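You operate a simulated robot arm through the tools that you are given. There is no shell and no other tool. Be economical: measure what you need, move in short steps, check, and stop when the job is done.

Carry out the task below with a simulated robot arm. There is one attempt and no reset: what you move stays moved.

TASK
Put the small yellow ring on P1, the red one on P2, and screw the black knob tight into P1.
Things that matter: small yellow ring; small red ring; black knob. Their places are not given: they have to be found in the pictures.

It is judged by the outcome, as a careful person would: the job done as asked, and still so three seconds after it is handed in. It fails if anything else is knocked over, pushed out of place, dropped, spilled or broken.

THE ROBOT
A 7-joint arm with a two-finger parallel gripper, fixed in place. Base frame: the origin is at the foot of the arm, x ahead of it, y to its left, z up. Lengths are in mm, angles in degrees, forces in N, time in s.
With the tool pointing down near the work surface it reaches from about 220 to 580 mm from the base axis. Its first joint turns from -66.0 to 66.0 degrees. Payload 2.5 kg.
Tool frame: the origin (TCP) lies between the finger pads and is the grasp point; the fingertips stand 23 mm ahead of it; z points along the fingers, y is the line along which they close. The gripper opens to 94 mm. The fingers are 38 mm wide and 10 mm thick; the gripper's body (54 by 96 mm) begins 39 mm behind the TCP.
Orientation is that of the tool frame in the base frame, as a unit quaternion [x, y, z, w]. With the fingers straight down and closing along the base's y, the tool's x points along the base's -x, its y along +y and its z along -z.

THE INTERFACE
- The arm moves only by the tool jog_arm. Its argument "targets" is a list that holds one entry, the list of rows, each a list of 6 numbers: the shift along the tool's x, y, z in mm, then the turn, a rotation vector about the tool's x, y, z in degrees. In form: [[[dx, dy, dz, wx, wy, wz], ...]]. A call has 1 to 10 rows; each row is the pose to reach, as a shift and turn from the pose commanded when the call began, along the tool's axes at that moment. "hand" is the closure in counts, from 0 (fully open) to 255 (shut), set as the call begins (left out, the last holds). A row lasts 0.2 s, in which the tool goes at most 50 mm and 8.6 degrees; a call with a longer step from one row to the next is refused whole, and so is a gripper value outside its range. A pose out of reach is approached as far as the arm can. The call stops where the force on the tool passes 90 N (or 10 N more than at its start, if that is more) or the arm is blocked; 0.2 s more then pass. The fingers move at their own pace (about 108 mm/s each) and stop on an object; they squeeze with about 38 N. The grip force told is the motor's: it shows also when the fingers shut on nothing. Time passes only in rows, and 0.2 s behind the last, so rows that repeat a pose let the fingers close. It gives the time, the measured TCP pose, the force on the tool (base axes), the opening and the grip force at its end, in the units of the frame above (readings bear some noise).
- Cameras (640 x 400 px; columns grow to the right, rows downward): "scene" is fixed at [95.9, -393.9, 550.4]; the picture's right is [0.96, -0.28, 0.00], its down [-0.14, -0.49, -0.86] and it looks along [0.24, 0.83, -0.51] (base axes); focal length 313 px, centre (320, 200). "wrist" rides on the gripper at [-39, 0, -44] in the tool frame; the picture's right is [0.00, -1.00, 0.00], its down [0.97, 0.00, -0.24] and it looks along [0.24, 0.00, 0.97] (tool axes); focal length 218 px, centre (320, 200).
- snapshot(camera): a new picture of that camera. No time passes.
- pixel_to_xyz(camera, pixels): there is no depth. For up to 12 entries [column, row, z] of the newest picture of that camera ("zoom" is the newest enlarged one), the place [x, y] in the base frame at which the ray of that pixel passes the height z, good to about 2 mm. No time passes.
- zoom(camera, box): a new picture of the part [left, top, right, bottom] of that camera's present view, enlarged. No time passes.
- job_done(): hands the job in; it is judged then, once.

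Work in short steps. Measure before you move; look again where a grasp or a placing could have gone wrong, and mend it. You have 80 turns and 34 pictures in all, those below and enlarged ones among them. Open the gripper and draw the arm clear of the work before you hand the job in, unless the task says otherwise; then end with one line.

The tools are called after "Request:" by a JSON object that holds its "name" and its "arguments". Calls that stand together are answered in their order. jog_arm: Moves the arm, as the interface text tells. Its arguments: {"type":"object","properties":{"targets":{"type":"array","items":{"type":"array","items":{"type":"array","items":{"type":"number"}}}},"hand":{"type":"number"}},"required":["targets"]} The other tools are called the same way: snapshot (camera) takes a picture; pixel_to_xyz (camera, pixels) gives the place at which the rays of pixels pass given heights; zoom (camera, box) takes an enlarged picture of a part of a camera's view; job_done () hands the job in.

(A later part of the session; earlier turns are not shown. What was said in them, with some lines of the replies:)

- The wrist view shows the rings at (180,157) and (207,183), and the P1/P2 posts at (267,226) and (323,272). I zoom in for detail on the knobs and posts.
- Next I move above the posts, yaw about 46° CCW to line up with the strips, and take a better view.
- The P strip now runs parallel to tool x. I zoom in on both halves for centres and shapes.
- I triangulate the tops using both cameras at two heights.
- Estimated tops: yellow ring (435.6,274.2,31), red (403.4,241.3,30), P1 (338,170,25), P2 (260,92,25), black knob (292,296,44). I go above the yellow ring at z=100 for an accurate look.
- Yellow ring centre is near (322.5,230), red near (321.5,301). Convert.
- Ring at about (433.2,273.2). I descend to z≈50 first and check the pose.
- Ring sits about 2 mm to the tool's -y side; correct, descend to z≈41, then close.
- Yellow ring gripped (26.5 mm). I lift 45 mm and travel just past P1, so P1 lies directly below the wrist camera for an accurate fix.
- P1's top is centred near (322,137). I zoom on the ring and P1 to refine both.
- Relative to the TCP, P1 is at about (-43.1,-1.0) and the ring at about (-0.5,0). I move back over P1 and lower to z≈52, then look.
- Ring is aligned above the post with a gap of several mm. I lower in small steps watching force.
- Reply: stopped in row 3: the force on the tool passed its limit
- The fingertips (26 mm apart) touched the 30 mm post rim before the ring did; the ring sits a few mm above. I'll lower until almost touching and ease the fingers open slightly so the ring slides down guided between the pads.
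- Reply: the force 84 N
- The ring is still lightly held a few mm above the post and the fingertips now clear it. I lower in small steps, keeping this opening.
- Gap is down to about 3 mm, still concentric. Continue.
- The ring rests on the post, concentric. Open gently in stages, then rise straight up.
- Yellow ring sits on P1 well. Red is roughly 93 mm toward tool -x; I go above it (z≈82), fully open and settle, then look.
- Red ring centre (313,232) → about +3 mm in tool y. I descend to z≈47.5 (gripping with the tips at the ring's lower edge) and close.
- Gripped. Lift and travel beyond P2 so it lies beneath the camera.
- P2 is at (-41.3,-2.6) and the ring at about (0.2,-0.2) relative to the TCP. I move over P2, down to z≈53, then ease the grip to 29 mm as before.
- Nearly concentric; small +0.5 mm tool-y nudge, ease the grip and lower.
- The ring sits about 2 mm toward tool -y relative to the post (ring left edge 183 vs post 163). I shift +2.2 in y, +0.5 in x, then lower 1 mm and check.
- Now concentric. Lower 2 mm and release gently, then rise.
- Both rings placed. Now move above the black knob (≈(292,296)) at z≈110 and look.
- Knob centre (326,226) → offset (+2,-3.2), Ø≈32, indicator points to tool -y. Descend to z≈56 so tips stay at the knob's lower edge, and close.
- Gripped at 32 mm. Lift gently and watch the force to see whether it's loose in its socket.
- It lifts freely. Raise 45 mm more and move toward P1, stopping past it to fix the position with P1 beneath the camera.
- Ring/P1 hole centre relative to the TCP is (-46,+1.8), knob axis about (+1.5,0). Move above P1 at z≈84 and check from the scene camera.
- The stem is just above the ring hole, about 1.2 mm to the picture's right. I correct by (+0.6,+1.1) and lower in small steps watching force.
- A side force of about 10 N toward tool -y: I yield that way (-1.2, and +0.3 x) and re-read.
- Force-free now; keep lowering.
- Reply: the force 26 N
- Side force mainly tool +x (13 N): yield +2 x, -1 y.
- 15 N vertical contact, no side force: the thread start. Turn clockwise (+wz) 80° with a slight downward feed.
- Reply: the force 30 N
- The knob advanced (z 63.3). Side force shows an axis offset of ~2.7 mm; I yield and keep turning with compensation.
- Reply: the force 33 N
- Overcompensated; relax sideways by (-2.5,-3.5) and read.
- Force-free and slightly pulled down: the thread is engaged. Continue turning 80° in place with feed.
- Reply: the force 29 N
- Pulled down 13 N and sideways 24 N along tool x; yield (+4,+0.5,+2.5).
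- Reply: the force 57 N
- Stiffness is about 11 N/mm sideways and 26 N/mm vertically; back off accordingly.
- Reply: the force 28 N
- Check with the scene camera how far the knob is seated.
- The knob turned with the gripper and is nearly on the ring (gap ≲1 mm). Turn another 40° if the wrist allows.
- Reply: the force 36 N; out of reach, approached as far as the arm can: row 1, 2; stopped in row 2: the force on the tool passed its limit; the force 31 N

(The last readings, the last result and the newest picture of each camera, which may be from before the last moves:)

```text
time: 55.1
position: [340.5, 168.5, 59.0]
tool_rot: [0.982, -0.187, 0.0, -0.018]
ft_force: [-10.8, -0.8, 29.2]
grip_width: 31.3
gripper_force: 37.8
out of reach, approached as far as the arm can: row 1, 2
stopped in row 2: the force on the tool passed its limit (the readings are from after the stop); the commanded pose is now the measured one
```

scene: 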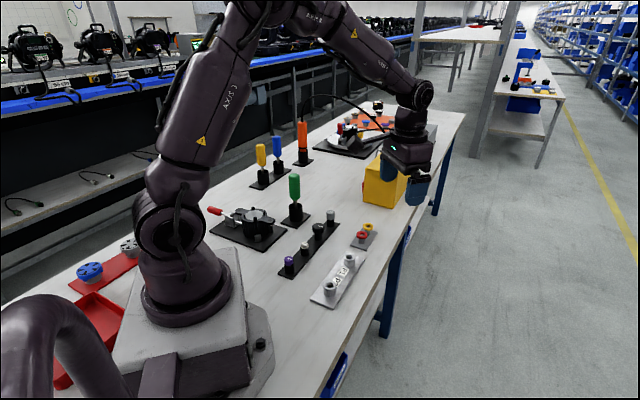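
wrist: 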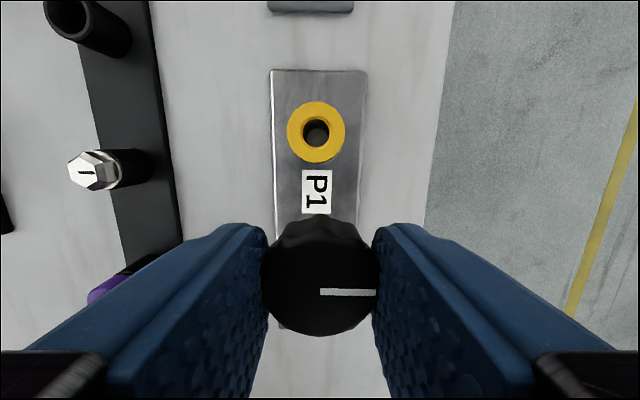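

Wrist limit reached after ~248°. Release, rise a little and untilt, then unwind ~176°.

Request:
{"name": "jog_arm", "arguments": {"targets": [[[0, 0, 0, 0, 0, 0], [0, 0, 0, 0, 0, 0], [0, 0, -10, -2, 0.4, 0], [0, 0, -22, -2, 0.4, 0], [0, 0, -22, -2, 0.4, 0]]], "hand": 110}}

Request:
{"name": "jog_arm", "arguments": {"targets": [[[0, 0, 0, 0, 0, -8], [0, 0, 0, 0, 0, -16], [0, 0, 0, 0, 0, -24], [0, 0, 0, 0, 0, -32], [0, 0, 0, 0, 0, -40], [0, 0, 0, 0, 0, -48], [0, 0, 0, 0, 0, -56], [0, 0, 0, 0, 0, -64], [0, 0, 0, 0, 0, -72], [0, 0, 0, 0, 0, -80]]]}}

Request:
{"name": "jog_arm", "arguments": {"targets": [[[0, 0, 0, 0, 0, -8], [0, 0, 0, 0, 0, -16], [0, 0, 0, 0, 0, -24], [0, 0, 0, 0, 0, -32], [0, 0, 0, 0, 0, -40], [0, 0, 0, 0, 0, -48], [0, 0, 0, 0, 0, -56], [0, 0, 0, 0, 0, -64], [0, 0, 0, 0, 0, -72], [0, 0, 0, 0, 0, -80]]]}}

Request:
{"name": "jog_arm", "arguments": {"targets": [[[0, 0, 0, 0, 0, -8], [0, 0, 0, 0, 0, -16], [0, 0, 0, 0, 0, -24], [0, 0, 0, 0, 0, -32], [0, 0, 0, 0, 0, -40], [0, 0, 0, 0, 0, -40]]]}}

```text
time: 56.3
position: [339.7, 151.0, 71.6]
tool_rot: [0.983, -0.184, 0.0, -0.004]
ft_force: [5.5, 21.7, -7.9]
grip_width: 63.1
gripper_force: 11.1
out of reach, approached as far as the arm can: row 3, 4, 5
```

```text
time: 58.5
position: [340.0, 148.5, 71.5]
tool_rot: [0.872, 0.489, -0.001, 0.002]
ft_force: [-5.9, 4.4, 0.3]
grip_width: 56.6
gripper_force: 3.6
```

```text
time: 60.7
position: [340.2, 150.7, 73.3]
tool_rot: [0.352, 0.936, 0.001, 0.002]
ft_force: [7.5, 6.8, -0.6]
grip_width: 57.5
gripper_force: 4.5
```

```text
time: 62.1
position: [340.2, 152.5, 73.2]
tool_rot: [0.011, 1.0, 0.0, 0.003]
ft_force: [6.1, 26.8, 7.0]
grip_width: 64.8
gripper_force: 13.2
```

The arm drifted 20 mm in y at its joint limit and a finger leans on the knob. Rise straight up first, then look.

Request:
{"name": "jog_arm", "arguments": {"targets": [[[0, 0, -10, 0, 0, 0], [0, 0, -25, 0, 0, 0], [0, 0, -40, 0, 0, 0], [0, 0, -40, 0, 0, 0], [0, 0, -40, 0, 0, 0]]], "hand": 110}}

Request:
{"name": "snapshot", "arguments": {"camera": "wrist"}}

```text
time: 63.3
position: [338.5, 151.0, 112.6]
tool_rot: [0.013, 1.0, -0.002, 0.0]
ft_force: [0.3, -0.6, -1.0]
grip_width: 53.5
gripper_force: 0.0
```

```text
1 pictures are left
```

wrist: 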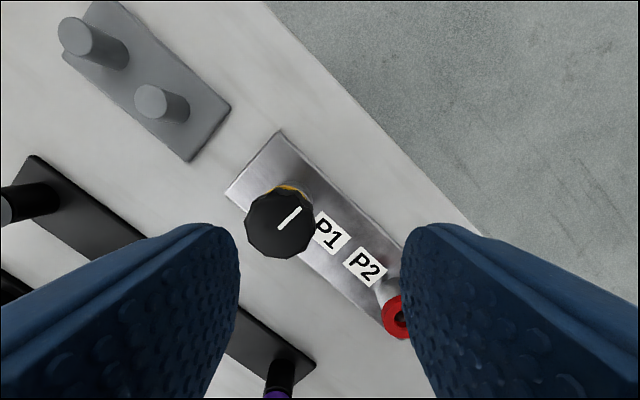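

Knob is upright, P1 and the rings are undisturbed, but the indicator has moved, so it may have been turned by the finger. I recentre above the knob and unwind further to yaw 46°, then check the pose reading.

Request:
{"name": "jog_arm", "arguments": {"targets": [[[0, 10, 0, 0, 0, -8], [0, 20, 0, 0, 0, -16], [0, 20, 0, 0, 0, -24], [0, 20, 0, 0, 0, -32], [0, 20, 0, 0, 0, -40], [0, 20, 0, 0, 0, -44], [0, 20, 0, 0, 0, -44], [0, 20, 0, 0, 0, -44]]], "hand": 60}}

Request:
{"name": "jog_arm", "arguments": {"targets": [[[0, 0, 0, 0, 0, 0]]]}}

```text
time: 65.1
position: [339.6, 170.6, 112.0]
tool_rot: [-0.362, 0.932, -0.001, 0.001]
ft_force: [0.1, -0.6, 0.2]
grip_width: 71.8
gripper_force: 0.0
```

```text
time: 65.5
position: [339.3, 169.9, 111.8]
tool_rot: [-0.363, 0.932, -0.001, -0.001]
ft_force: [0.0, 0.0, 0.4]
grip_width: 71.6
gripper_force: 0.1
```

Descend over the knob to z≈60.5 and close.

Request:
{"name": "jog_arm", "arguments": {"targets": [[[0, 1, 18, 0, 0, 0], [0, 1, 36, 0, 0, 0], [0, 1, 51.3, 0, 0, 0], [0, 1, 51.3, 0, 0, 0], [0, 1, 51.3, 0, 0, 0]]], "hand": 60}}

Request:
{"name": "jog_arm", "arguments": {"targets": [[[0, 0, 0, 0, 0, 0], [0, 0, 0, 0, 0, 0], [0, 0, 0, 0, 0, 0]]], "hand": 255}}

```text
time: 66.7
position: [339.5, 171.4, 61.3]
tool_rot: [-0.362, 0.932, -0.001, -0.001]
ft_force: [0.8, 0.5, 1.1]
grip_width: 71.5
gripper_force: 0.0
```

```text
time: 67.5
position: [339.9, 170.4, 60.9]
tool_rot: [-0.363, 0.932, -0.002, -0.001]
ft_force: [2.3, -1.5, 0.2]
grip_width: 32.3
gripper_force: 37.8
```

Centred grip (side force <3 N). Turn clockwise 80° without feed and read the vertical force.

Request:
{"name": "jog_arm", "arguments": {"targets": [[[0, 0, 0, 0, 0, 8], [0, 0, 0, 0, 0, 16], [0, 0, 0, 0, 0, 24], [0, 0, 0, 0, 0, 32], [0, 0, 0, 0, 0, 40], [0, 0, 0, 0, 0, 48], [0, 0, 0, 0, 0, 56], [0, 0, 0, 0, 0, 64], [0, 0, 0, 0, 0, 72], [0, 0, 0, 0, 0, 80]]], "hand": 255}}

```text
time: 69.7
position: [339.8, 169.3, 60.6]
tool_rot: [0.323, 0.946, -0.002, 0.0]
ft_force: [4.8, -18.1, -1.6]
grip_width: 32.2
gripper_force: 38.0
```

Request:
{"name": "jog_arm", "arguments": {"targets": [[[-1.3, -1, 0, 0, 0, 0], [-1.3, -1, 0.2, 0, 0, 8], [-1.3, -1, 0.2, 0, 0, 16], [-1.3, -1, 0.2, 0, 0, 24], [-1.3, -1, 0.2, 0, 0, 32], [-1.3, -1, 0.2, 0, 0, 40], [-1.3, -1, 0.2, 0, 0, 48], [-1.3, -1, 0.2, 0, 0, 56], [-1.3, -1, 0.2, 0, 0, 56]]], "hand": 255}}

```text
time: 71.7
position: [338.5, 170.1, 59.6]
tool_rot: [0.729, 0.684, -0.002, -0.001]
ft_force: [-9.5, -9.3, -0.8]
grip_width: 32.2
gripper_force: 38.1
```

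Request:
{"name": "jog_arm", "arguments": {"targets": [[[-0.8, -0.7, 0.1, 0, 0, 8], [-0.8, -0.7, 0.1, 0, 0, 16], [-0.8, -0.7, 0.1, 0, 0, 24], [-0.8, -0.7, 0.2, 0, 0, 32], [-0.8, -0.7, 0.2, 0, 0, 40], [-0.8, -0.7, 0.2, 0, 0, 48], [-0.8, -0.7, 0.2, 0, 0, 56], [-0.8, -0.7, 0.3, 0, 0, 64], [-0.8, -0.7, 0.3, 0, 0, 72], [-0.8, -0.7, 0.3, 0, 0, 72]]], "hand": 255}}

```text
time: 73.9
position: [338.7, 169.9, 59.1]
tool_rot: [0.992, 0.124, 0.0, -0.001]
ft_force: [-0.5, 14.6, -16.0]
grip_width: 32.4
gripper_force: 38.3
```

Pulled down 16 N: the knob is advancing. Yield and turn 24° more (staying off the wrist limit).

Request:
{"name": "jog_arm", "arguments": {"targets": [[[0.2, -1.2, 0.7, 0, 0, 0], [0.2, -1.2, 0.8, 0, 0, 8], [0.2, -1.2, 0.9, 0, 0, 16], [0.2, -1.2, 0.9, 0, 0, 24], [0.2, -1.2, 0.9, 0, 0, 24]]], "hand": 255}}

```text
time: 75.1
position: [339.7, 169.9, 60.0]
tool_rot: [0.996, -0.085, -0.001, 0.002]
ft_force: [-2.2, 0.3, -11.3]
grip_width: 32.1
gripper_force: 37.7
```

Still advancing, so not tight yet. Release in place (fully clear at 72 mm) and unwind 224° around the knob without leaving it.

Request:
{"name": "jog_arm", "arguments": {"targets": [[[0, 0, 0, 0, 0, 0], [0, 0, 0, 0, 0, 0], [0, 0, 0, 0, 0, -8], [0, 0, 0, 0, 0, -16], [0, 0, 0, 0, 0, -24], [0, 0, 0, 0, 0, -32], [0, 0, 0, 0, 0, -40], [0, 0, 0, 0, 0, -48], [0, 0, 0, 0, 0, -56], [0, 0, 0, 0, 0, -64]]], "hand": 60}}

```text
time: 77.3
position: [340.4, 169.3, 59.3]
tool_rot: [0.888, 0.46, 0.0, 0.001]
ft_force: [0.1, -0.1, -0.1]
grip_width: 71.9
gripper_force: 0.1
```

Request:
{"name": "jog_arm", "arguments": {"targets": [[[0, 0, 0, 0, 0, -8], [0, 0, 0, 0, 0, -16], [0, 0, 0, 0, 0, -24], [0, 0, 0, 0, 0, -32], [0, 0, 0, 0, 0, -40], [0, 0, 0, 0, 0, -48], [0, 0, 0, 0, 0, -56], [0, 0, 0, 0, 0, -64], [0, 0, 0, 0, 0, -72], [0, 0, 0, 0, 0, -80]]]}}

Request:
{"name": "jog_arm", "arguments": {"targets": [[[0, 0, 0, 0, 0, -8], [0, 0, 0, 0, 0, -16], [0, 0, 0, 0, 0, -24], [0, 0, 0, 0, 0, -32], [0, 0, 0, 0, 0, -40], [0, 0, 0, 0, 0, -48], [0, 0, 0, 0, 0, -56], [0, 0, 0, 0, 0, -64], [0, 0, 0, 0, 0, -72], [0, 0, 0, 0, 0, -80]]]}}

Request:
{"name": "jog_arm", "arguments": {"targets": [[[0, 0, 0, 0, 0, 0], [0, 0, 0, 0, 0, 0], [0, 0, 0, 0, 0, 0], [0, 0, 0, 0, 0, 0]]], "hand": 255}}

```text
time: 79.5
position: [339.3, 168.4, 58.0]
tool_rot: [0.386, 0.922, -0.001, 0.0]
ft_force: [-0.1, 0.0, 0.5]
grip_width: 71.9
gripper_force: 0.0
```

```text
time: 81.7
position: [341.1, 169.8, 58.0]
tool_rot: [-0.298, 0.954, -0.001, -0.001]
ft_force: [0.1, 0.6, 0.2]
grip_width: 71.9
gripper_force: 0.1
```

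```text
time: 82.7
position: [339.0, 170.0, 59.4]
tool_rot: [-0.296, 0.955, -0.001, -0.001]
ft_force: [0.9, -0.4, -0.9]
grip_width: 32.2
gripper_force: 37.8
```

Regripped cleanly. Turn another 80° clockwise and read.

Request:
{"name": "jog_arm", "arguments": {"targets": [[[0, 0, 0, 0, 0, 8], [0, 0, 0, 0, 0, 16], [0, 0, 0, 0, 0, 24], [0, 0, 0, 0, 0, 32], [0, 0, 0, 0, 0, 40], [0, 0, 0, 0, 0, 48], [0, 0, 0, 0, 0, 56], [0, 0, 0, 0, 0, 64], [0, 0, 0, 0, 0, 72], [0, 0, 0, 0, 0, 80]]], "hand": 255}}

```text
time: 84.9
position: [339.0, 169.7, 58.3]
tool_rot: [0.388, 0.922, 0.0, 0.001]
ft_force: [10.9, 2.8, -1.5]
grip_width: 31.9
gripper_force: 38.1
```

Request:
{"name": "jog_arm", "arguments": {"targets": [[[0.5, -0.5, 0, 0, 0, 8], [0.5, -0.5, 0, 0, 0, 16], [0.5, -0.5, 0, 0, 0, 24], [0.5, -0.5, 0, 0, 0, 32], [0.5, -0.5, 0, 0, 0, 40], [0.5, -0.5, 0, 0, 0, 48], [0.5, -0.5, 0, 0, 0, 56], [0.5, -0.5, 0, 0, 0, 64], [0.5, -0.5, 0, 0, 0, 72], [0.5, -0.5, 0, 0, 0, 80]]], "hand": 255}}

```text
time: 87.1
position: [337.6, 169.2, 58.5]
tool_rot: [0.89, 0.456, 0.0, 0.001]
ft_force: [4.8, -2.2, 19.4]
grip_width: 31.9
gripper_force: 37.6
```

Turn the remaining 64° then use the last picture to check whether the knob still follows the gripper (indicator expected 136° CCW from tool -y if it has not slipped).

Request:
{"name": "jog_arm", "arguments": {"targets": [[[0, 0, -0.3, 0, 0, 8], [0, 0, -0.3, 0, 0, 16], [0, 0, -0.3, 0, 0, 24], [0, 0, -0.3, 0, 0, 32], [0, 0, -0.3, 0, 0, 40], [0, 0, -0.3, 0, 0, 48], [0, 0, -0.3, 0, 0, 56], [0, 0, -0.3, 0, 0, 62]]], "hand": 255}}

```text
time: 88.9
position: [338.4, 170.1, 59.3]
tool_rot: [0.998, -0.068, -0.001, 0.001]
ft_force: [-0.8, -0.3, 9.4]
grip_width: 31.9
gripper_force: 38.7
```

Request:
{"name": "zoom", "arguments": {"camera": "wrist", "box": [220, 195, 420, 345]}}

```text
2.67 times, centred on (320, 270) of wrist
```

zoom: 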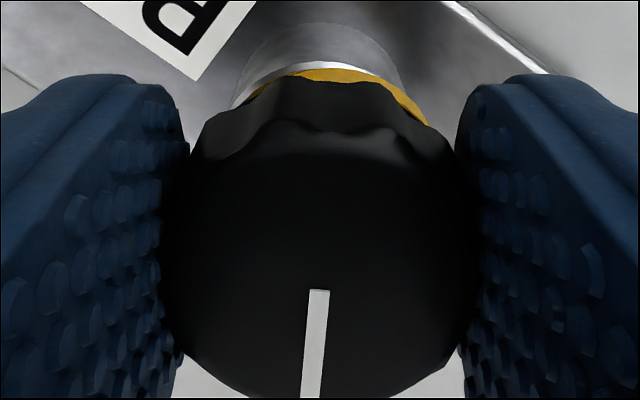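

The indicator sits at ~95° clockwise from tool -y instead of 224°, so the pads slipped about 129° on the knob: it is tight, seated on the ring. Release, unwind a little in place to leave the wrist limit, then rise clear.

Request:
{"name": "jog_arm", "arguments": {"targets": [[[0, 0, 0, 0, 0, 0], [0, 0, 0, 0, 0, 0], [0, 0, 0, 0, 0, -8], [0, 0, 0, 0, 0, -16], [0, 0, 0, 0, 0, -24], [0, 0, 0, 0, 0, -32], [0, 0, 0, 0, 0, -40], [0, 0, 0, 0, 0, -48], [0, 0, 0, 0, 0, -56], [0, 0, 0, 0, 0, -64]]], "hand": 60}}

Request:
{"name": "jog_arm", "arguments": {"targets": [[[0, 0, -15, 0, 0, 0], [0, 0, -35, 0, 0, 0], [0, 0, -60, 0, 0, 0], [0, 0, -90, 0, 0, 0], [0, 0, -120, 0, 0, 0], [0, 0, -120, 0, 0, 0], [0, 0, -120, 0, 0, 0]]], "hand": 0}}

```text
time: 91.1
position: [337.5, 169.9, 60.1]
tool_rot: [0.88, 0.474, 0.0, 0.001]
ft_force: [0.1, 0.0, 0.9]
grip_width: 71.7
gripper_force: 0.2
```

```text
time: 92.7
position: [338.4, 171.6, 179.2]
tool_rot: [0.881, 0.474, -0.001, 0.002]
ft_force: [0.1, -0.8, -0.6]
grip_width: 93.8
gripper_force: 0.1
```

The arm is clear at z≈179 with the gripper open, so I hand in.

Request:
{"name": "job_done", "arguments": {}}

```text
The job is handed in.
```

The yellow ring is on P1, the red ring is on P2, and the black knob is screwed into P1. I judge the knob tight because the last picture showed the gripper slipping on it; no picture was left to check after I let go.
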